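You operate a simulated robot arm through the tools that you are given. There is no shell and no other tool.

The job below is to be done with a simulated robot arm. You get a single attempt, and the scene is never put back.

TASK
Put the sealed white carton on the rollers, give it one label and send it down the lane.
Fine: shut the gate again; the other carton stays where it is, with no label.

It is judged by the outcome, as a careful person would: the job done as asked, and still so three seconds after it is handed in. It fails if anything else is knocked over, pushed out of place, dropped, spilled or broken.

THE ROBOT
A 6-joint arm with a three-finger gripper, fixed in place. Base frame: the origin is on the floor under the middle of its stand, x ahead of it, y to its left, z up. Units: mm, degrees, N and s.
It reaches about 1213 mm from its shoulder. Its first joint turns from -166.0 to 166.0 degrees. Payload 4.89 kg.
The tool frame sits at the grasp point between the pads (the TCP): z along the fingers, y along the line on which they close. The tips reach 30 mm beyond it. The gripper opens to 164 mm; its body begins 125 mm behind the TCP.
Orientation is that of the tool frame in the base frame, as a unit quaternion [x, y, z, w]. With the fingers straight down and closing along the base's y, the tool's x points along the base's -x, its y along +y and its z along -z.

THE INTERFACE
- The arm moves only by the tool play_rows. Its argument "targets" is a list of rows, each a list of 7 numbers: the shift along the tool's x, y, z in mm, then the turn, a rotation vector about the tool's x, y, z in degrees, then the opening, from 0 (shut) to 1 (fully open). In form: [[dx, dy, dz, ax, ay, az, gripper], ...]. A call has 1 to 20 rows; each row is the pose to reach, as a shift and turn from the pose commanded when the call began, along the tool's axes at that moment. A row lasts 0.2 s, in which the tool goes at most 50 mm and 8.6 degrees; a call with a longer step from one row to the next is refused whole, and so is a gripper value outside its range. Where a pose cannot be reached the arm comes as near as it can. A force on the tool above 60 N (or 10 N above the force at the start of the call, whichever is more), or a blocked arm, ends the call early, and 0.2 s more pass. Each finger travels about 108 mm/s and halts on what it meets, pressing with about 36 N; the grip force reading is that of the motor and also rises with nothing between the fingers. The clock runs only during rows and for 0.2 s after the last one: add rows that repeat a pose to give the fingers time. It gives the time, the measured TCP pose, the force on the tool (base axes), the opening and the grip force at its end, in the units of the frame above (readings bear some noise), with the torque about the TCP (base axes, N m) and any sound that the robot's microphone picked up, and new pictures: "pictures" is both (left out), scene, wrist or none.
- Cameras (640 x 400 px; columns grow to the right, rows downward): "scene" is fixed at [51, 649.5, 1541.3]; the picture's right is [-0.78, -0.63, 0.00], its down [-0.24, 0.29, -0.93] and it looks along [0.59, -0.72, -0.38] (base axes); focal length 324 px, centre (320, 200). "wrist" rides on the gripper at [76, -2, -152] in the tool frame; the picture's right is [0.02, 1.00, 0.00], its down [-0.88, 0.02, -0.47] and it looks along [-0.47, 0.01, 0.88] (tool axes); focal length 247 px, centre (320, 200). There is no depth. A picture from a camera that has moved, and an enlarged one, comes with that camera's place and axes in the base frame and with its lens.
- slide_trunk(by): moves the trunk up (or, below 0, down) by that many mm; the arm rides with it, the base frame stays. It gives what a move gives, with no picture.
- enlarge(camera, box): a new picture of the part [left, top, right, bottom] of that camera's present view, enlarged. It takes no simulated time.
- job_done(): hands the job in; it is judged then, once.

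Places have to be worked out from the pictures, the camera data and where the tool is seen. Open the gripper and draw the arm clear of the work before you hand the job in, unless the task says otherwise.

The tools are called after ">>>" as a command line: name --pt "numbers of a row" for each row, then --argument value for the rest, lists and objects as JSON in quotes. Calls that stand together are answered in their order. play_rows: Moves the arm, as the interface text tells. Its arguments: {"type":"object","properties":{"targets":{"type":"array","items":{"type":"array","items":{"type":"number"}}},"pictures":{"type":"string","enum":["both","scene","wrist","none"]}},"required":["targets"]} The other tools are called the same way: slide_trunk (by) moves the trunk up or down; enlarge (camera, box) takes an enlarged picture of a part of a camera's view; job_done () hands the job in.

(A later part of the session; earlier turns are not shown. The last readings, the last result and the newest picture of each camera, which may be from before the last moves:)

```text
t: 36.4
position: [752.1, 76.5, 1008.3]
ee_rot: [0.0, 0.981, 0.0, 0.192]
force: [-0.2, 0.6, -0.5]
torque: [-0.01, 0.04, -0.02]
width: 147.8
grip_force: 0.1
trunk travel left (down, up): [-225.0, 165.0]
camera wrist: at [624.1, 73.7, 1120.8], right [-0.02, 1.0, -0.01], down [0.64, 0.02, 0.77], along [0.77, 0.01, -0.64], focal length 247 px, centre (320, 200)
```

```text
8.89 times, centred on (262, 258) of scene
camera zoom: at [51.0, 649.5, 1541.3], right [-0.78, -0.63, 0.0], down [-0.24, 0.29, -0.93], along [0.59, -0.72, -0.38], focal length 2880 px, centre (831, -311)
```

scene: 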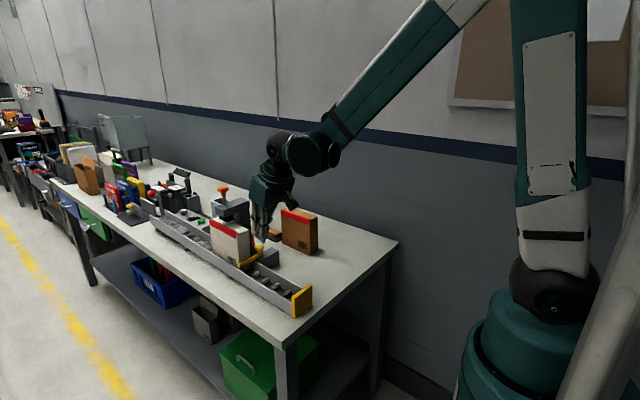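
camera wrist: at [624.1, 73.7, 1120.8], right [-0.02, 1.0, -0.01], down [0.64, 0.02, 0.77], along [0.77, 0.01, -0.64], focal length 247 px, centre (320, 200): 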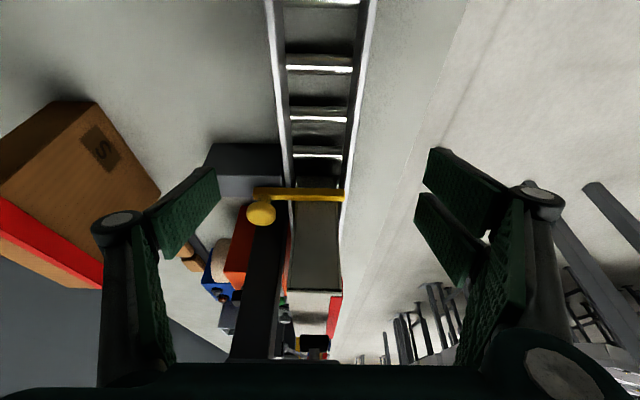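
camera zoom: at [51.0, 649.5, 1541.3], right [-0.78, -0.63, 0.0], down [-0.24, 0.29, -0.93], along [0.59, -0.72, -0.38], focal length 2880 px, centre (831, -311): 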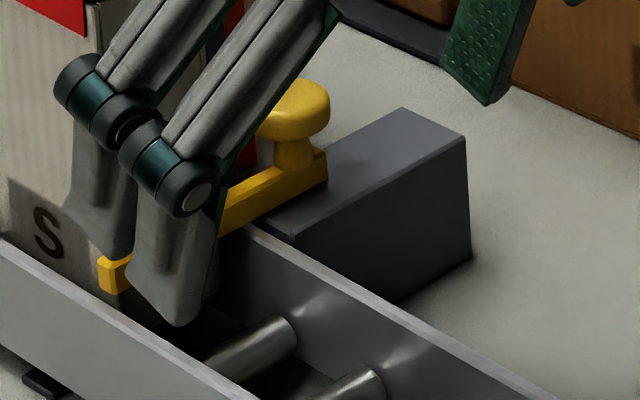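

The gate bar lies on the block with its knob at about (846, 11, 957) and looks like a slide along y. I'll open the gripper wide and use the back of the single (−y) finger to push the knob towards −y, leaving the lane free between the fingers for the carton. First I move to above that spot with the tool vertical again.

>>> play_rows --pt "-11.3 10 -27.8 0 4 0 1" --pt "-32.5 20 -53.7 0 9 0 1" --pt "-54 32 -53.6 0 14 0 1" --pt "-75.7 44 -40.6 0 18 0 1" --pt "-93.5 51 -31.2 0 22 0 1" --pt "-99.3 54 -26.7 0 22 0 1" --pt "-99.3 54 -26.7 0 22 0 1"

>>> enlarge --camera "wrist" --box '[140, 60, 360, 260]'

>>> enlarge --camera "scene" --box '[190, 150, 310, 290]'

```text
t: 38.0
position: [832.6, 128.6, 1069.7]
ee_rot: [0.001, 1.0, 0.0, -0.001]
force: [0.4, 0.0, -0.2]
torque: [-0.03, 0.06, -0.03]
width: 163.9
grip_force: 0.0
trunk travel left (down, up): [-225.0, 165.0]
camera wrist: at [756.2, 126.6, 1222.7], right [-0.02, 1.0, 0.0], down [0.88, 0.02, 0.47], along [0.47, 0.01, -0.88], focal length 247 px, centre (320, 200)
```

scene: 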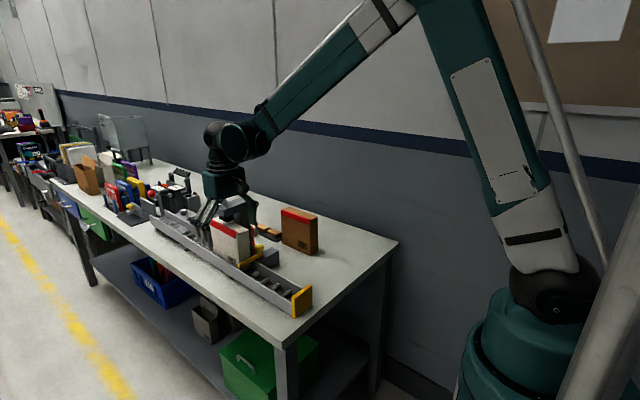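
wrist: 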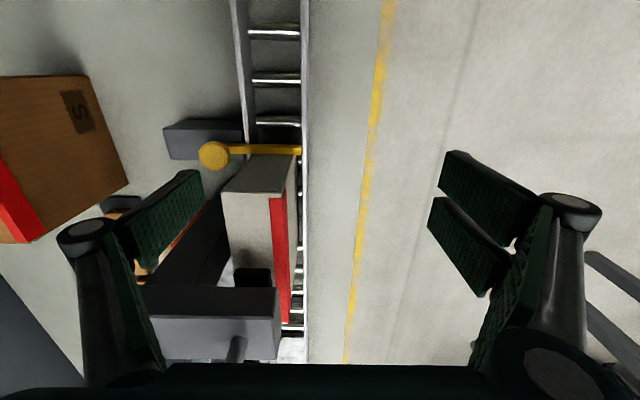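

```text
2.00 times, centred on (250, 160) of wrist
camera zoom: at [756.2, 126.6, 1222.7], right [-0.02, 1.0, 0.0], down [0.88, 0.02, 0.47], along [0.47, 0.01, -0.88], focal length 494 px, centre (460, 280)
```

zoom: 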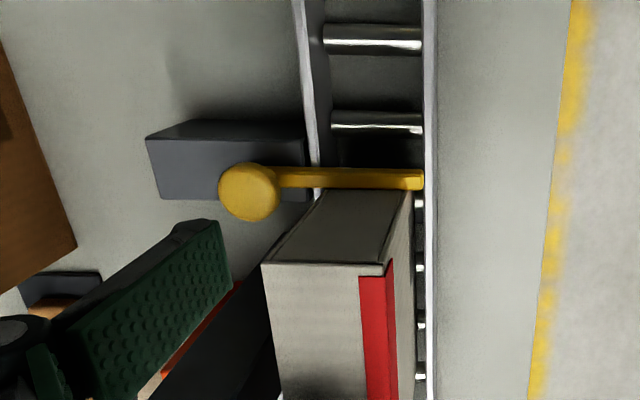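

```text
2.86 times, centred on (250, 220) of scene
camera zoom: at [51.0, 649.5, 1541.3], right [-0.78, -0.63, 0.0], down [-0.24, 0.29, -0.93], along [0.59, -0.72, -0.38], focal length 926 px, centre (520, 143)
```

zoom: 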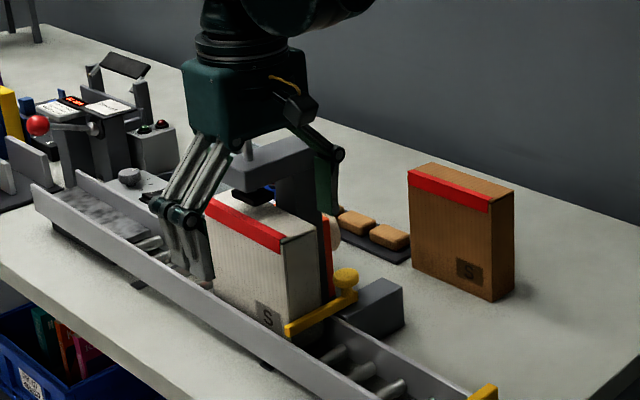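

Before descending I check where exactly the single finger's tip is relative to the knob and carton.

>>> enlarge --camera "wrist" --box '[100, 130, 260, 280]'

>>> enlarge --camera "scene" --box '[190, 180, 270, 260]'

```text
2.67 times, centred on (180, 205) of wrist
camera zoom: at [756.2, 126.6, 1222.7], right [-0.02, 1.0, 0.0], down [0.88, 0.02, 0.47], along [0.47, 0.01, -0.88], focal length 659 px, centre (693, 187)
```

zoom: 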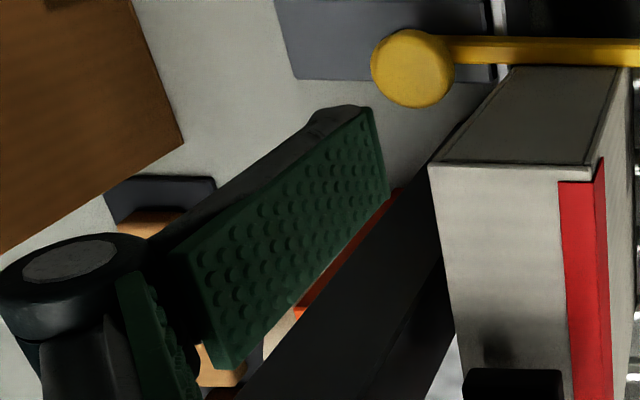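

```text
5.00 times, centred on (230, 220) of scene
camera zoom: at [51.0, 649.5, 1541.3], right [-0.78, -0.63, 0.0], down [-0.24, 0.29, -0.93], along [0.59, -0.72, -0.38], focal length 1620 px, centre (770, 100)
```

zoom: 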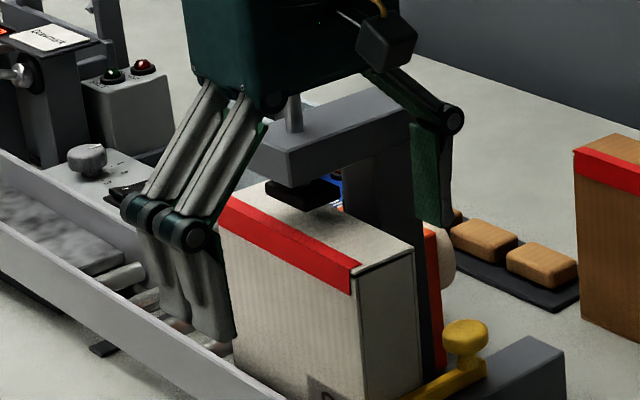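

At full opening the tips reach only about 10 mm beyond the TCP, so I plan for tip height 938 at TCP ≈ 950. I descend first to tips ~25 mm above the knob's top and check.

>>> play_rows --pt "-3.5 0 25 0 0 0 1" --pt "-3.5 0 50 0 0 0 1" --pt "-3.5 0 75 0 0 0 1" --pt "-3.5 0 78 0 0 0 1"

>>> enlarge --camera "wrist" --box '[100, 120, 300, 280]'

>>> enlarge --camera "scene" --box '[200, 190, 290, 280]'

```text
t: 39.0
position: [835.7, 130.8, 991.8]
ee_rot: [0.001, 1.0, 0.0, 0.001]
force: [0.3, -0.3, -0.4]
torque: [0.02, 0.02, -0.01]
width: 163.9
grip_force: 0.1
trunk travel left (down, up): [-225.0, 165.0]
camera wrist: at [759.6, 127.7, 1144.2], right [-0.02, 1.0, 0.0], down [0.88, 0.02, 0.47], along [0.47, 0.01, -0.88], focal length 247 px, centre (320, 200)
```

scene: 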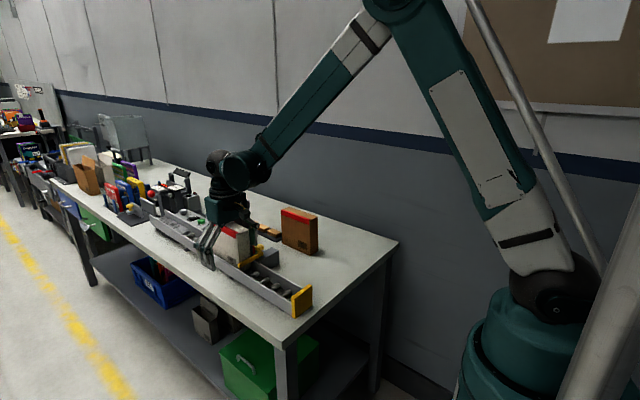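
wrist: 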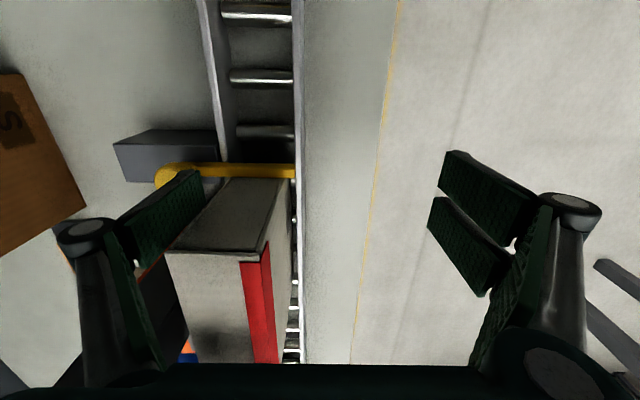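

```text
2.50 times, centred on (200, 200) of wrist
camera zoom: at [759.6, 127.7, 1144.2], right [-0.02, 1.0, 0.0], down [0.88, 0.02, 0.47], along [0.47, 0.01, -0.88], focal length 617 px, centre (620, 200)
```

zoom: 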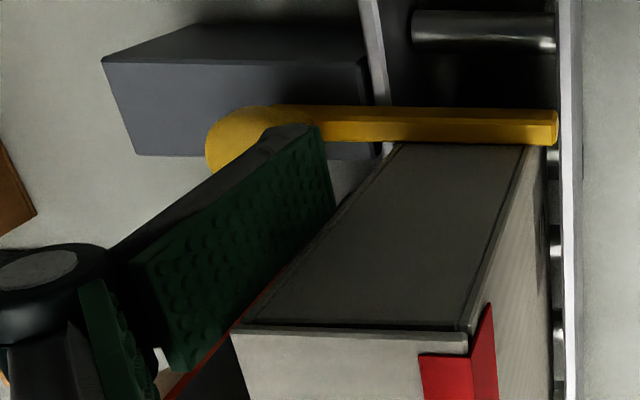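

```text
4.44 times, centred on (245, 235) of scene
camera zoom: at [51.0, 649.5, 1541.3], right [-0.78, -0.63, 0.0], down [-0.24, 0.29, -0.93], along [0.59, -0.72, -0.38], focal length 1440 px, centre (653, 44)
```

zoom: 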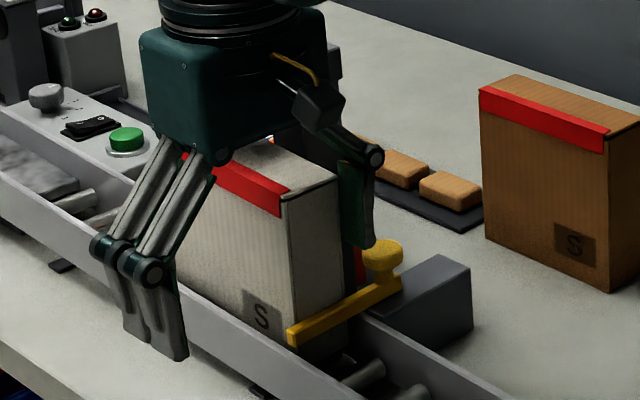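

The single finger is between the knob and the carton's plane with about 6 mm spare each way. I descend another 40 mm so its tip is level with the knob disc.

>>> play_rows --pt "0 0 10 0 0 0 1" --pt "0 0 20 0 0 0 1" --pt "0 0 30 0 0 0 1" --pt "0 0 40 0 0 0 1" --pt "0 0 40 0 0 0 1"

>>> enlarge --camera "wrist" --box '[100, 120, 300, 280]'

>>> enlarge --camera "scene" --box '[220, 210, 290, 280]'

```text
t: 40.2
position: [837.6, 130.5, 952.2]
ee_rot: [0.0, 1.0, 0.0, 0.0]
force: [0.1, 0.4, -0.1]
torque: [0.0, 0.02, 0.0]
width: 163.9
grip_force: 0.0
trunk travel left (down, up): [-225.0, 165.0]
camera wrist: at [759.6, 126.9, 1104.7], right [-0.02, 1.0, 0.0], down [0.88, 0.02, 0.47], along [0.47, 0.01, -0.88], focal length 247 px, centre (320, 200)
```

scene: 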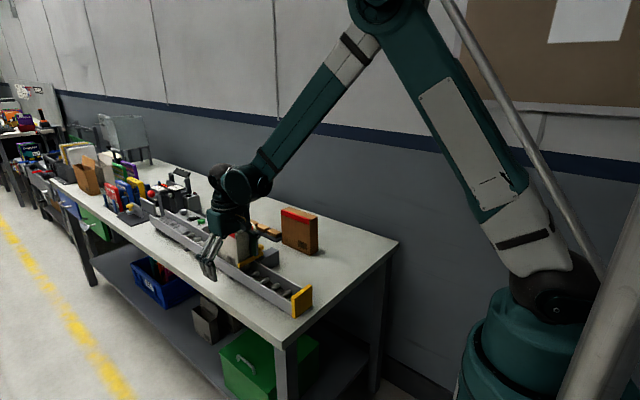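
wrist: 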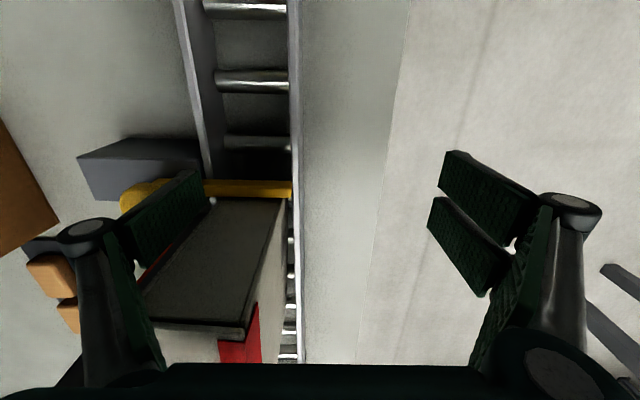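

```text
2.50 times, centred on (200, 200) of wrist
camera zoom: at [759.6, 126.9, 1104.7], right [-0.02, 1.0, 0.0], down [0.88, 0.02, 0.47], along [0.47, 0.01, -0.88], focal length 617 px, centre (620, 200)
```

zoom: 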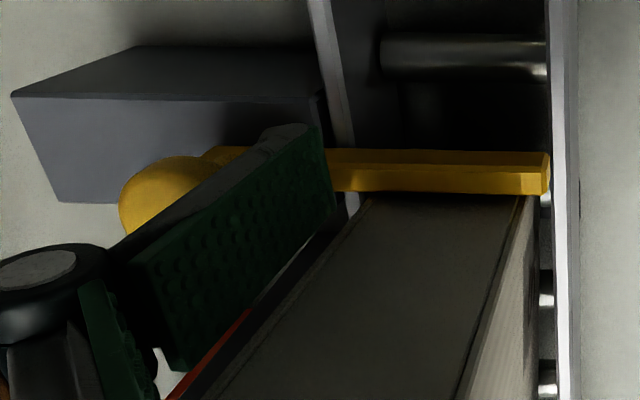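

```text
5.71 times, centred on (255, 245) of scene
camera zoom: at [51.0, 649.5, 1541.3], right [-0.78, -0.63, 0.0], down [-0.24, 0.29, -0.93], along [0.59, -0.72, -0.38], focal length 1851 px, centre (691, -57)
```

zoom: 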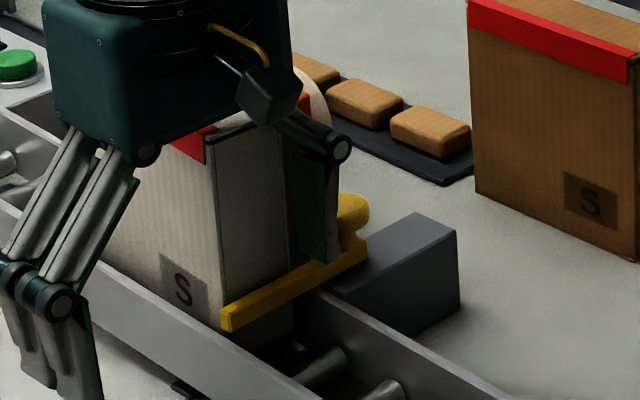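

The finger is level with the knob, clear of bar and carton. I push −y by 18 mm first to see whether the gate slides.

>>> play_rows --pt "0 -4 0 0 0 0 1" --pt "0 -8 0 0 0 0 1" --pt "0 -12 0 0 0 0 1" --pt "0 -15 0 0 0 0 1" --pt "0 -18 0 0 0 0 1"

>>> enlarge --camera "scene" --box '[220, 210, 290, 280]'

>>> enlarge --camera "wrist" --box '[100, 120, 320, 280]'

```text
t: 41.4
position: [837.4, 112.7, 953.4]
ee_rot: [0.0, 1.0, -0.001, 0.0]
force: [0.2, 0.2, 0.2]
torque: [-0.02, 0.01, 0.01]
width: 163.6
grip_force: 0.0
trunk travel left (down, up): [-225.0, 165.0]
camera wrist: at [760.4, 108.2, 1105.4], right [-0.02, 1.0, 0.0], down [0.88, 0.02, 0.47], along [0.47, 0.01, -0.88], focal length 247 px, centre (320, 200)
```

scene: 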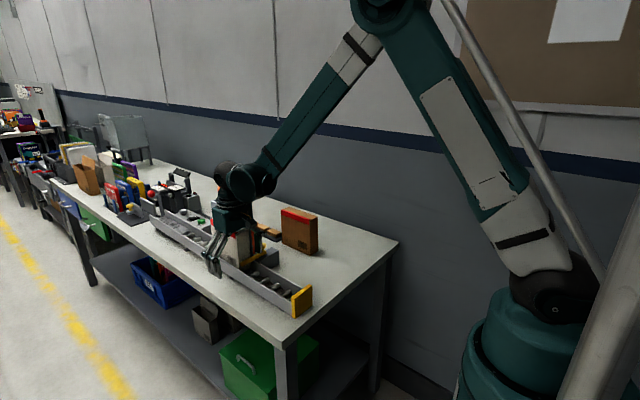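
wrist: 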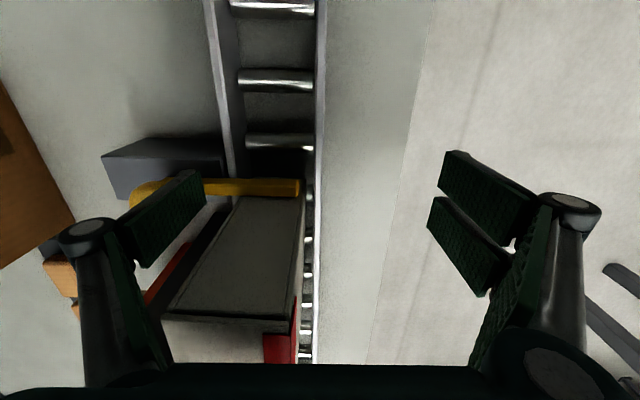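

```text
5.71 times, centred on (255, 245) of scene
camera zoom: at [51.0, 649.5, 1541.3], right [-0.78, -0.63, 0.0], down [-0.24, 0.29, -0.93], along [0.59, -0.72, -0.38], focal length 1851 px, centre (691, -57)
```

zoom: 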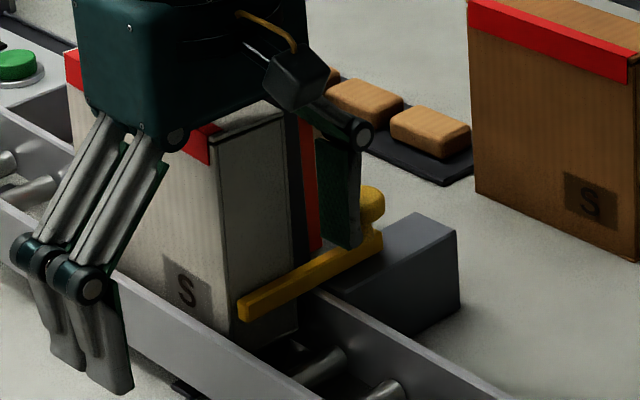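

```text
2.50 times, centred on (210, 200) of wrist
camera zoom: at [760.4, 108.2, 1105.4], right [-0.02, 1.0, 0.0], down [0.88, 0.02, 0.47], along [0.47, 0.01, -0.88], focal length 617 px, centre (595, 200)
```

zoom: 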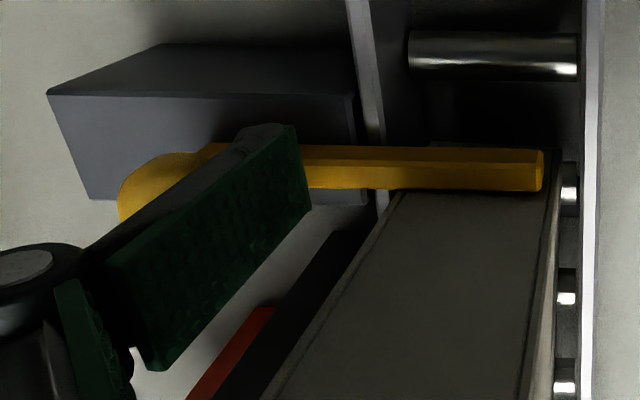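

The gate slides freely along −y with the finger. I push the remaining ~58 mm to open it fully; the carton will roll out between the open fingers.

>>> play_rows --pt "0 -6 0 0 0 0 1" --pt "0 -13 0 0 0 0 1" --pt "0 -20 0 0 0 0 1" --pt "0 -27 0 0 0 0 1" --pt "0 -34 0 0 0 0 1" --pt "0 -41 0 0 0 0 1" --pt "0 -48 0 0 0 0 1" --pt "0 -54 0 0 0 0 1" --pt "0 -58 0 0 0 0 1"

>>> enlarge --camera "scene" --box '[220, 210, 310, 300]'

>>> enlarge --camera "wrist" --box '[140, 40, 460, 280]'

```text
t: 43.4
position: [835.5, 54.7, 953.7]
ee_rot: [-0.001, 1.0, 0.0, 0.0]
force: [0.6, 2.2, 0.5]
torque: [-0.07, 0.03, 0.07]
width: 163.1
grip_force: 0.0
trunk travel left (down, up): [-225.0, 165.0]
camera wrist: at [760.5, 50.7, 1105.8], right [-0.02, 1.0, 0.0], down [0.88, 0.02, 0.47], along [0.47, 0.01, -0.88], focal length 247 px, centre (320, 200)
```

scene: 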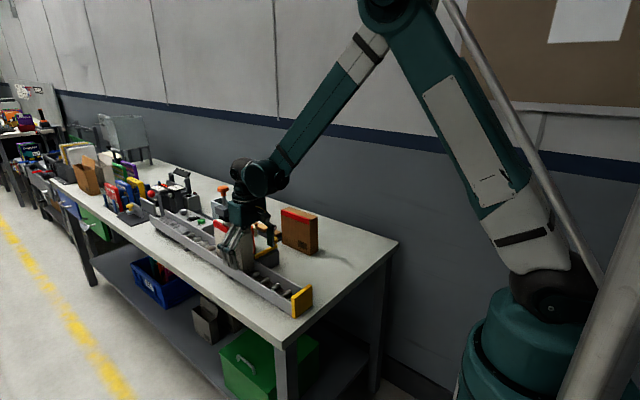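
wrist: 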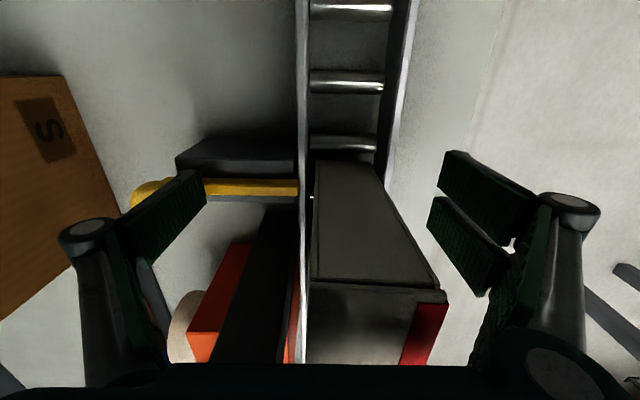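

```text
4.44 times, centred on (265, 255) of scene
camera zoom: at [51.0, 649.5, 1541.3], right [-0.78, -0.63, 0.0], down [-0.24, 0.29, -0.93], along [0.59, -0.72, -0.38], focal length 1440 px, centre (564, -44)
```

zoom: 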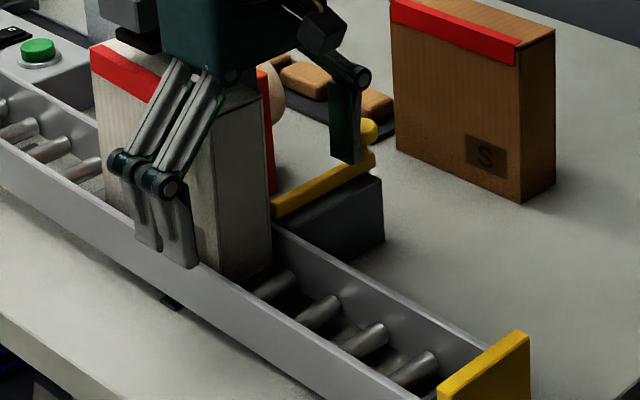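

```text
1.67 times, centred on (300, 160) of wrist
camera zoom: at [760.5, 50.7, 1105.8], right [-0.02, 1.0, 0.0], down [0.88, 0.02, 0.47], along [0.47, 0.01, -0.88], focal length 412 px, centre (353, 267)
```

zoom: 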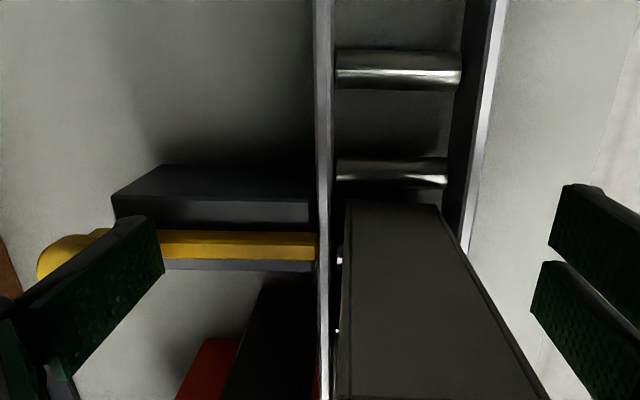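

The bar is now fully out of the lane. I hold here about a second and see whether the carton rolls out.

>>> play_rows --pt "0 0 0 0 0 0 1" --pt "0 0 0 0 0 0 1" --pt "0 0 0 0 0 0 1" --pt "0 0 0 0 0 0 1" --pt "0 0 0 0 0 0 1"

>>> enlarge --camera "scene" --box '[210, 200, 320, 320]'

>>> enlarge --camera "wrist" --box '[260, 60, 440, 360]'

```text
t: 44.6
position: [836.5, 54.3, 953.7]
ee_rot: [-0.001, 1.0, 0.0, 0.0]
force: [-0.1, 2.0, -0.5]
torque: [-0.02, 0.04, -0.02]
width: 163.1
grip_force: 0.0
trunk travel left (down, up): [-225.0, 165.0]
camera wrist: at [760.4, 50.6, 1105.8], right [-0.02, 1.0, 0.0], down [0.88, 0.02, 0.47], along [0.47, 0.01, -0.88], focal length 247 px, centre (320, 200)
```

scene: 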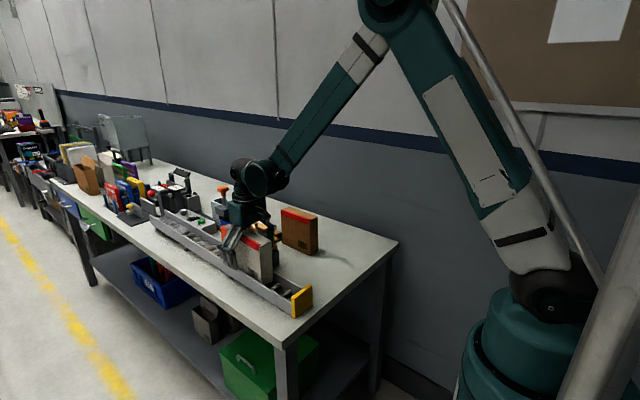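
wrist: 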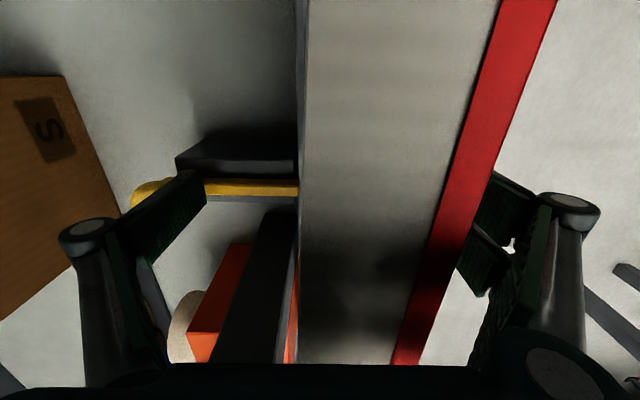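

```text
3.33 times, centred on (265, 260) of scene
camera zoom: at [51.0, 649.5, 1541.3], right [-0.78, -0.63, 0.0], down [-0.24, 0.29, -0.93], along [0.59, -0.72, -0.38], focal length 1080 px, centre (503, 0)
```

zoom: 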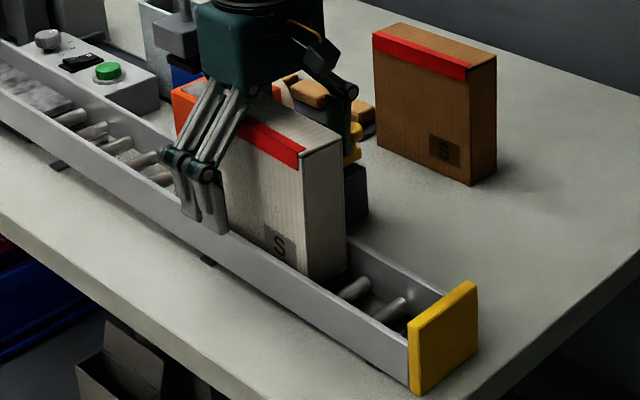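

```text
1.33 times, centred on (350, 210) of wrist
camera zoom: at [760.4, 50.6, 1105.8], right [-0.02, 1.0, 0.0], down [0.88, 0.02, 0.47], along [0.47, 0.01, -0.88], focal length 329 px, centre (280, 187)
```

zoom: 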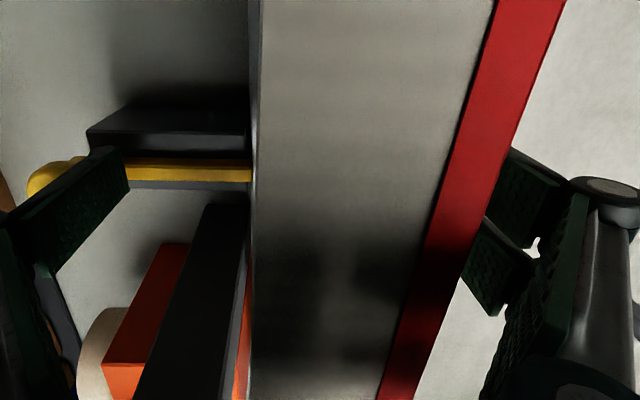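

The carton is rolling down the lane between the fingers as intended. I wait until it has passed fully and reached the end stop.

>>> play_rows --pt "0 0 0 0 0 0 1" --pt "0 0 0 0 0 0 1" --pt "0 0 0 0 0 0 1" --pt "0 0 0 0 0 0 1" --pt "0 0 0 0 0 0 1" --pt "0 0 0 0 0 0 1" --pt "0 0 0 0 0 0 1" --pt "0 0 0 0 0 0 1"

>>> enlarge --camera "scene" --box '[220, 200, 330, 320]'

>>> enlarge --camera "wrist" --box '[260, 0, 440, 200]'

```text
t: 46.4
position: [837.1, 54.1, 954.4]
ee_rot: [0.0, 1.0, 0.0, 0.0]
force: [-0.8, 1.3, -1.4]
torque: [0.0, -0.01, 0.01]
width: 163.3
grip_force: 0.0
trunk travel left (down, up): [-225.0, 165.0]
camera wrist: at [760.5, 50.6, 1105.8], right [-0.02, 1.0, 0.0], down [0.88, 0.02, 0.47], along [0.47, 0.01, -0.88], focal length 247 px, centre (320, 200)
```

scene: 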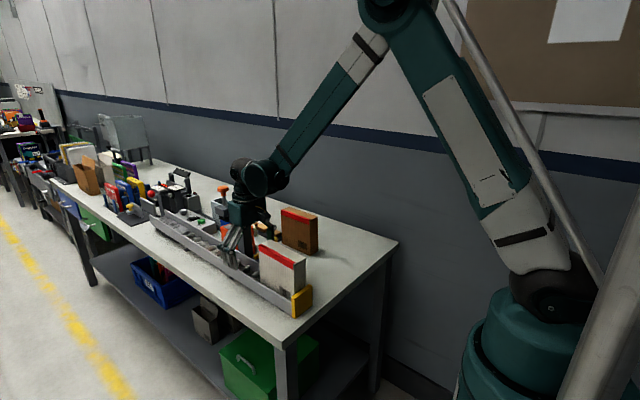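
wrist: 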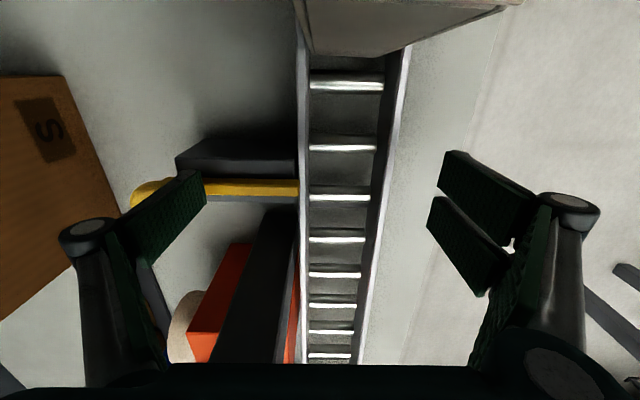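

```text
3.33 times, centred on (275, 260) of scene
camera zoom: at [51.0, 649.5, 1541.3], right [-0.78, -0.63, 0.0], down [-0.24, 0.29, -0.93], along [0.59, -0.72, -0.38], focal length 1080 px, centre (470, 0)
```

zoom: 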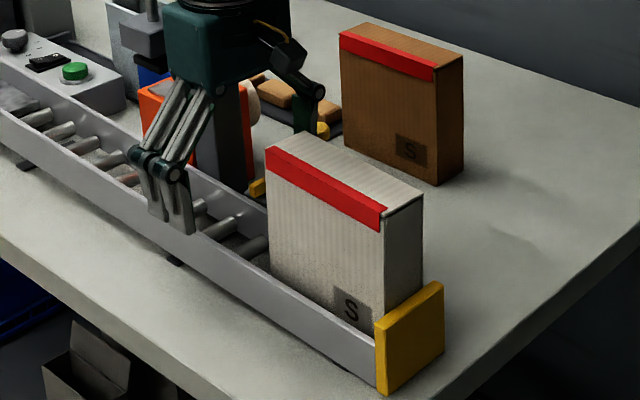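

```text
2.00 times, centred on (350, 100) of wrist
camera zoom: at [760.5, 50.6, 1105.8], right [-0.02, 1.0, 0.0], down [0.88, 0.02, 0.47], along [0.47, 0.01, -0.88], focal length 494 px, centre (260, 400)
```

zoom: 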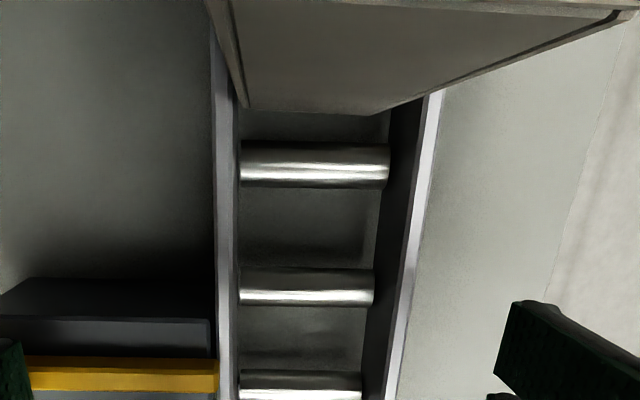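

The carton stands at the end stop. Now I look closely at its top and faces for the label.

>>> enlarge --camera "scene" --box '[255, 235, 310, 275]'

>>> enlarge --camera "scene" --box '[255, 240, 315, 310]'

>>> enlarge --camera "scene" --box '[200, 175, 260, 235]'

```text
10.00 times, centred on (282, 255) of scene
camera zoom: at [51.0, 649.5, 1541.3], right [-0.78, -0.63, 0.0], down [-0.24, 0.29, -0.93], along [0.59, -0.72, -0.38], focal length 3240 px, centre (695, -350)
```

zoom: 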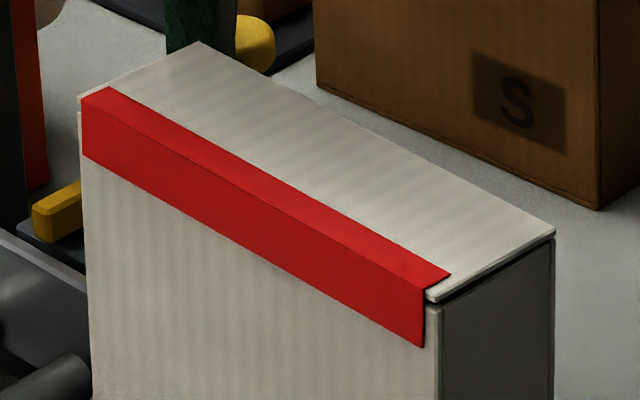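

```text
5.71 times, centred on (285, 275) of scene
camera zoom: at [51.0, 649.5, 1541.3], right [-0.78, -0.63, 0.0], down [-0.24, 0.29, -0.93], along [0.59, -0.72, -0.38], focal length 1851 px, centre (520, -229)
```

zoom: 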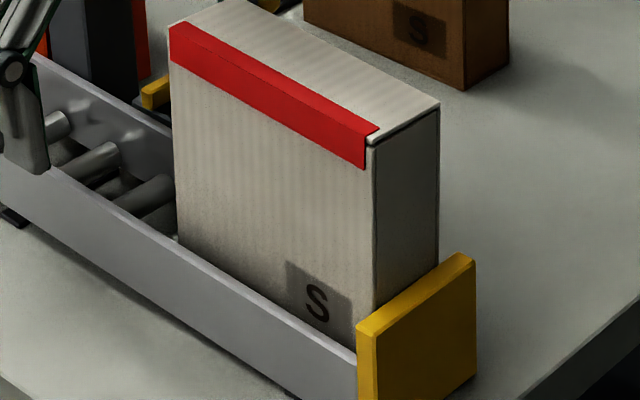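

```text
6.67 times, centred on (230, 205) of scene
camera zoom: at [51.0, 649.5, 1541.3], right [-0.78, -0.63, 0.0], down [-0.24, 0.29, -0.93], along [0.59, -0.72, -0.38], focal length 2160 px, centre (920, 167)
```

zoom: 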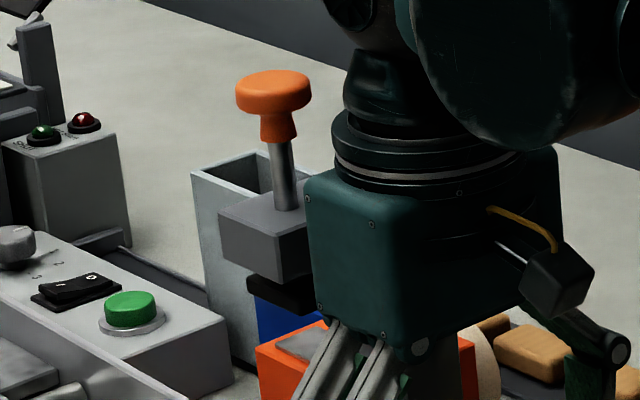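

The carton's top is plainly bare, so the first stroke left no label on it. I check the lane beneath the press and the pad for a stray label before repeating the stroke.

>>> enlarge --camera "wrist" --box '[270, 150, 400, 370]'

>>> enlarge --camera "scene" --box '[205, 205, 260, 265]'

>>> enlarge --camera "scene" --box '[200, 195, 240, 235]'

```text
1.82 times, centred on (335, 260) of wrist
camera zoom: at [760.5, 50.6, 1105.8], right [-0.02, 1.0, 0.0], down [0.88, 0.02, 0.47], along [0.47, 0.01, -0.88], focal length 449 px, centre (293, 91)
```

zoom: 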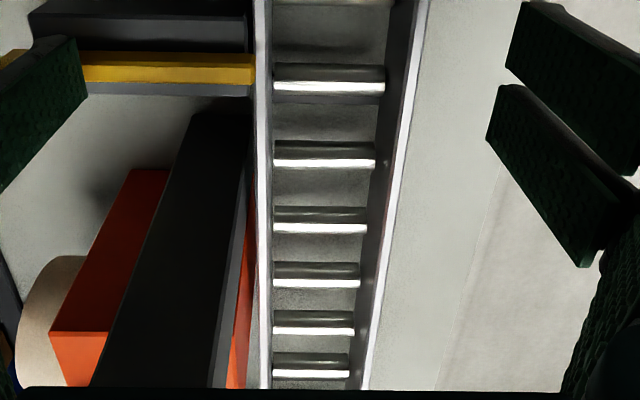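

```text
6.67 times, centred on (232, 235) of scene
camera zoom: at [51.0, 649.5, 1541.3], right [-0.78, -0.63, 0.0], down [-0.24, 0.29, -0.93], along [0.59, -0.72, -0.38], focal length 2160 px, centre (903, -33)
```

zoom: 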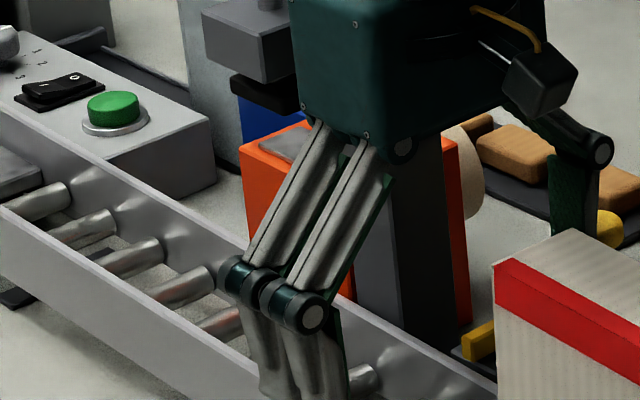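

```text
10.00 times, centred on (220, 215) of scene
camera zoom: at [51.0, 649.5, 1541.3], right [-0.78, -0.63, 0.0], down [-0.24, 0.29, -0.93], along [0.59, -0.72, -0.38], focal length 3240 px, centre (1320, 50)
```

zoom: 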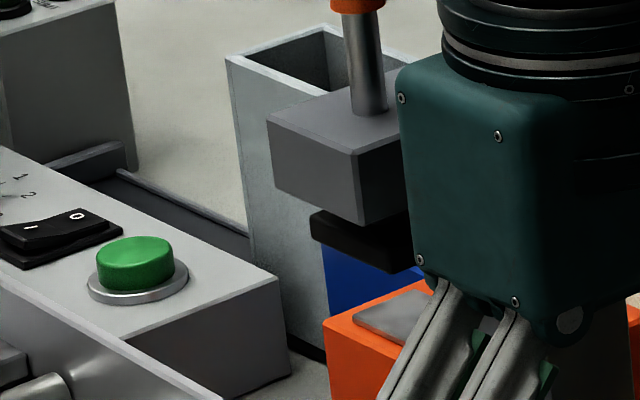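

No stray label anywhere; the stroke evidently was too light (only ~4 N as the fingertips were spreading). I'll redo it with a firmer press, so I first shut the gate: lift clear of the knob, go to its −y side, and push it back +y.

>>> play_rows --pt "0 4 0 0 0 0 1" --pt "0 4 -30 0 0 0 1" --pt "0 4 -60 0 0 0 1" --pt "0 -20 -60 0 0 0 1" --pt "0 -45 -60 0 0 0 1" --pt "0 -53 -60 0 0 0 1" --pt "0 -53 -60 0 0 0 1"

>>> enlarge --camera "wrist" --box '[100, 100, 340, 300]'

>>> enlarge --camera "scene" --box '[220, 200, 320, 300]'

```text
t: 48.0
position: [836.4, -0.1, 1012.6]
ee_rot: [0.0, 1.0, 0.0, 0.0]
force: [0.1, 0.4, -0.1]
torque: [-0.02, 0.02, 0.0]
width: 164.1
grip_force: 0.0
trunk travel left (down, up): [-225.0, 165.0]
camera wrist: at [760.2, -3.7, 1165.3], right [-0.02, 1.0, 0.0], down [0.88, 0.02, 0.47], along [0.47, 0.01, -0.88], focal length 247 px, centre (320, 200)
```

scene: 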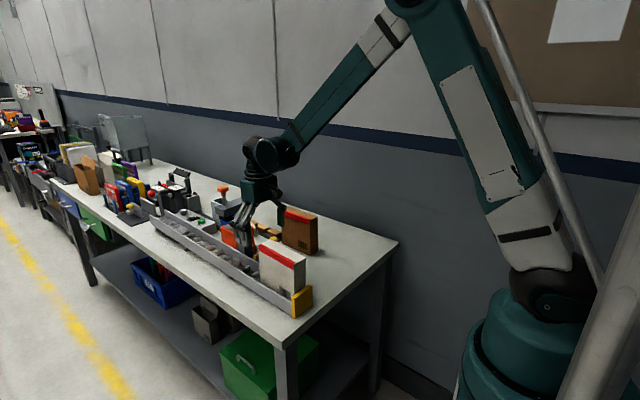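
wrist: 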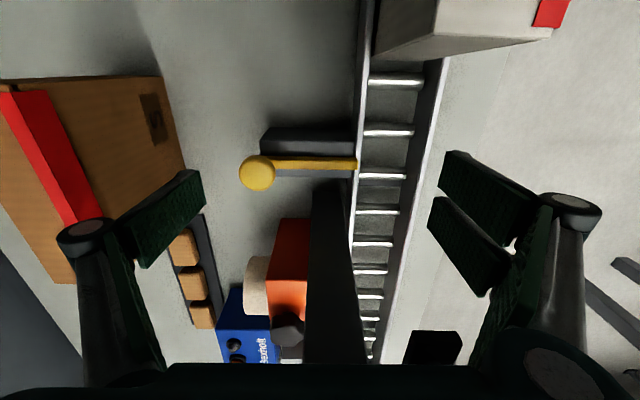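

```text
2.00 times, centred on (220, 200) of wrist
camera zoom: at [760.2, -3.7, 1165.3], right [-0.02, 1.0, 0.0], down [0.88, 0.02, 0.47], along [0.47, 0.01, -0.88], focal length 494 px, centre (520, 200)
```

zoom: 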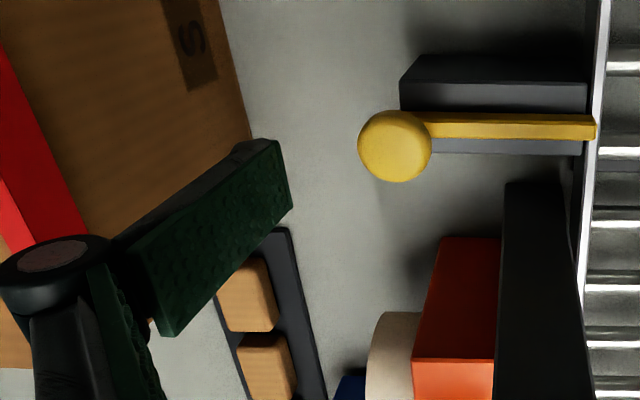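

```text
4.00 times, centred on (270, 250) of scene
camera zoom: at [51.0, 649.5, 1541.3], right [-0.78, -0.63, 0.0], down [-0.24, 0.29, -0.93], along [0.59, -0.72, -0.38], focal length 1296 px, centre (520, 0)
```

zoom: 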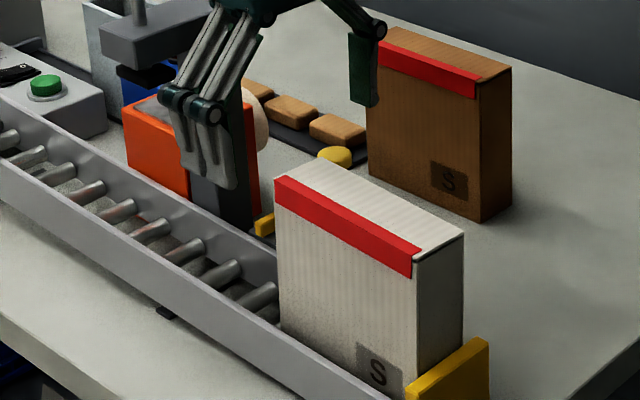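

The finger is on the −y side of the knob (knob now at y≈−58). I lower 60 mm and push +y towards the shut position.

>>> play_rows --pt "0 0 20 0 0 0 1" --pt "0 0 40 0 0 0 1" --pt "0 0 60 0 0 0 1" --pt "0 8 60 0 0 0 1" --pt "0 14 60 0 0 0 1" --pt "0 21 60 0 0 0 1" --pt "0 28 60 0 0 0 1" --pt "0 36 60 0 0 0 1" --pt "0 44 60 0 0 0 1" --pt "0 52 60 0 0 0 1" --pt "0 60 60 0 0 0 1" --pt "0 67 60 0 0 0 1" --pt "0 74 60 0 0 0 1" --pt "0 78 60 0 0 0 1"

>>> enlarge --camera "wrist" --box '[100, 100, 340, 300]'

```text
t: 51.0
position: [836.9, 79.7, 953.1]
ee_rot: [0.001, 1.0, 0.0, 0.001]
force: [0.3, -0.6, -1.0]
torque: [0.0, -0.03, 0.02]
width: 164.0
grip_force: 0.0
trunk travel left (down, up): [-225.0, 165.0]
camera wrist: at [760.1, 76.3, 1104.6], right [-0.02, 1.0, 0.0], down [0.88, 0.02, 0.47], along [0.47, 0.01, -0.88], focal length 247 px, centre (320, 200)
```

scene: 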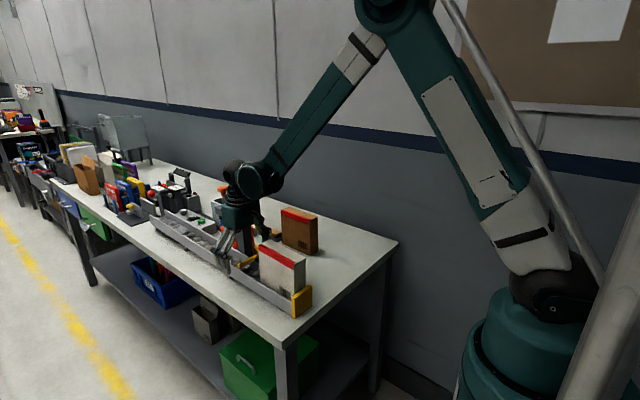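
wrist: 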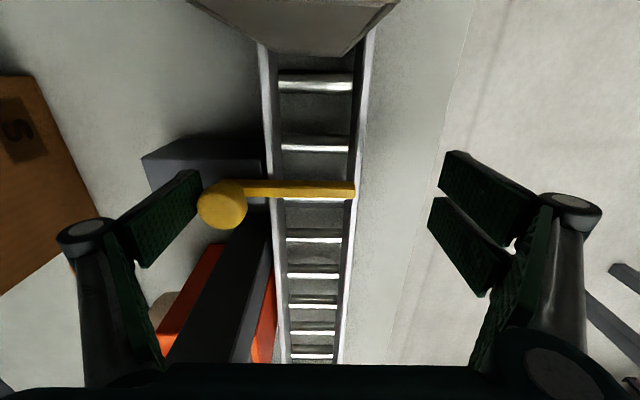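

```text
2.00 times, centred on (220, 200) of wrist
camera zoom: at [760.1, 76.3, 1104.6], right [-0.02, 1.0, 0.0], down [0.88, 0.02, 0.47], along [0.47, 0.01, -0.88], focal length 494 px, centre (520, 200)
```

zoom: 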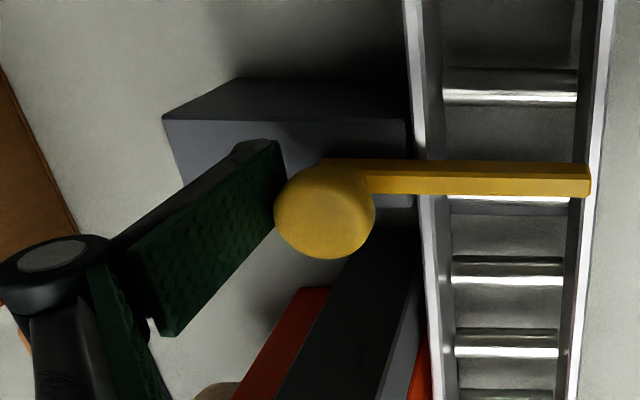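

The gate is essentially back at its original place (knob y≈11, tip y≈106). I nudge 3 mm more to feel the closed stop.

>>> play_rows --pt "0 1.5 0 0 0 0 1" --pt "0 3 0 0 0 0 1" --pictures "wrist"

```text
t: 51.6
position: [834.9, 81.1, 953.2]
ee_rot: [0.001, 1.0, 0.0, -0.001]
force: [2.1, -18.5, -2.9]
torque: [0.25, -0.02, 0.04]
width: 164.2
grip_force: 0.5
trunk travel left (down, up): [-225.0, 165.0]
camera wrist: at [760.0, 77.2, 1105.0], right [-0.02, 1.0, 0.0], down [0.88, 0.02, 0.47], along [0.47, 0.01, -0.88], focal length 247 px, centre (320, 200)
```

wrist: 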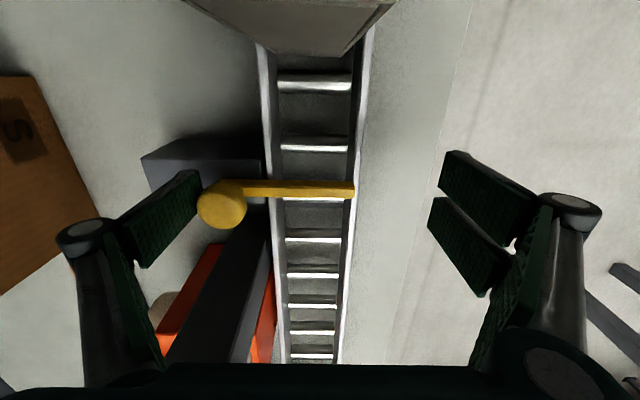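

The gate is firmly at its shut stop (18 N). I back off and rise to have a closer look at the orange unit next to the press before fetching the carton back.

>>> play_rows --pt "0 -4 0 0 0 0 1" --pt "0 -8 -5 0 0 0 1" --pt "0 -10 -40 0 0 0 1" --pt "0 -30 -80 0 0 0 1" --pt "0 -50 -120 0 0 0 1" --pt "0 -70 -155 0 0 0 1" --pt "0 -90 -190 0 0 0 1" --pt "0 -100 -200 0 0 0 1" --pt "0 -100 -200 0 0 0 1"

>>> enlarge --camera "wrist" --box '[240, 140, 420, 360]'

>>> enlarge --camera "scene" --box '[200, 175, 290, 265]'

```text
t: 53.6
position: [835.7, -19.6, 1152.2]
ee_rot: [0.001, 1.0, 0.0, 0.0]
force: [-1.2, -1.0, 0.1]
torque: [0.07, -0.03, -0.01]
width: 164.1
grip_force: 0.2
trunk travel left (down, up): [-225.0, 165.0]
camera wrist: at [759.6, -22.9, 1305.0], right [-0.02, 1.0, 0.0], down [0.88, 0.02, 0.47], along [0.47, 0.01, -0.88], focal length 247 px, centre (320, 200)
```

scene: 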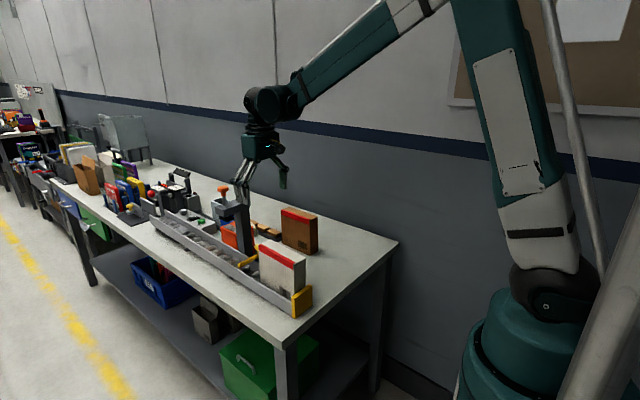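
wrist: 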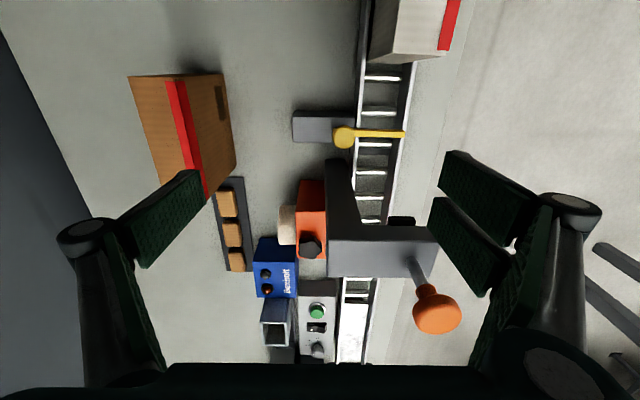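

```text
1.82 times, centred on (330, 250) of wrist
camera zoom: at [759.6, -22.9, 1305.0], right [-0.02, 1.0, 0.0], down [0.88, 0.02, 0.47], along [0.47, 0.01, -0.88], focal length 449 px, centre (302, 109)
```

zoom: 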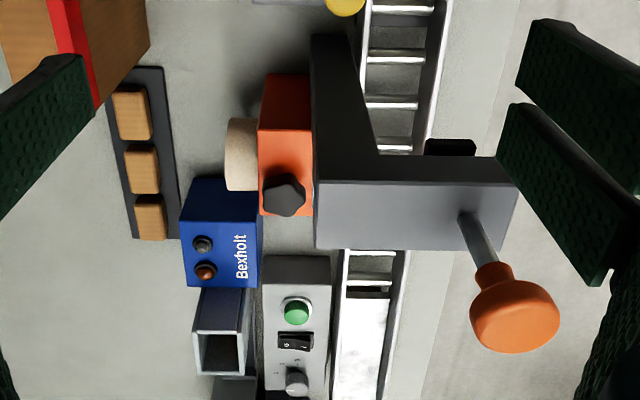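

```text
4.44 times, centred on (245, 220) of scene
camera zoom: at [51.0, 649.5, 1541.3], right [-0.78, -0.63, 0.0], down [-0.24, 0.29, -0.93], along [0.59, -0.72, -0.38], focal length 1440 px, centre (653, 111)
```

zoom: 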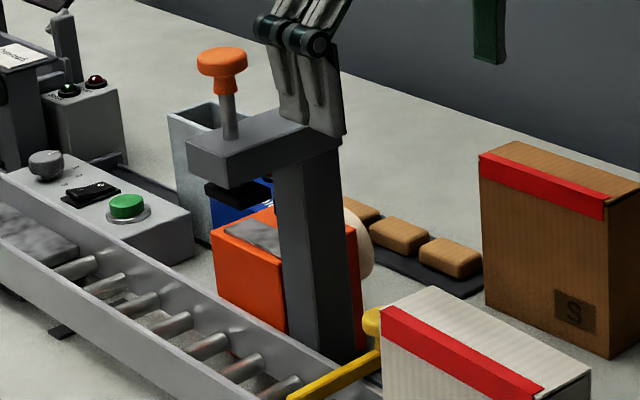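

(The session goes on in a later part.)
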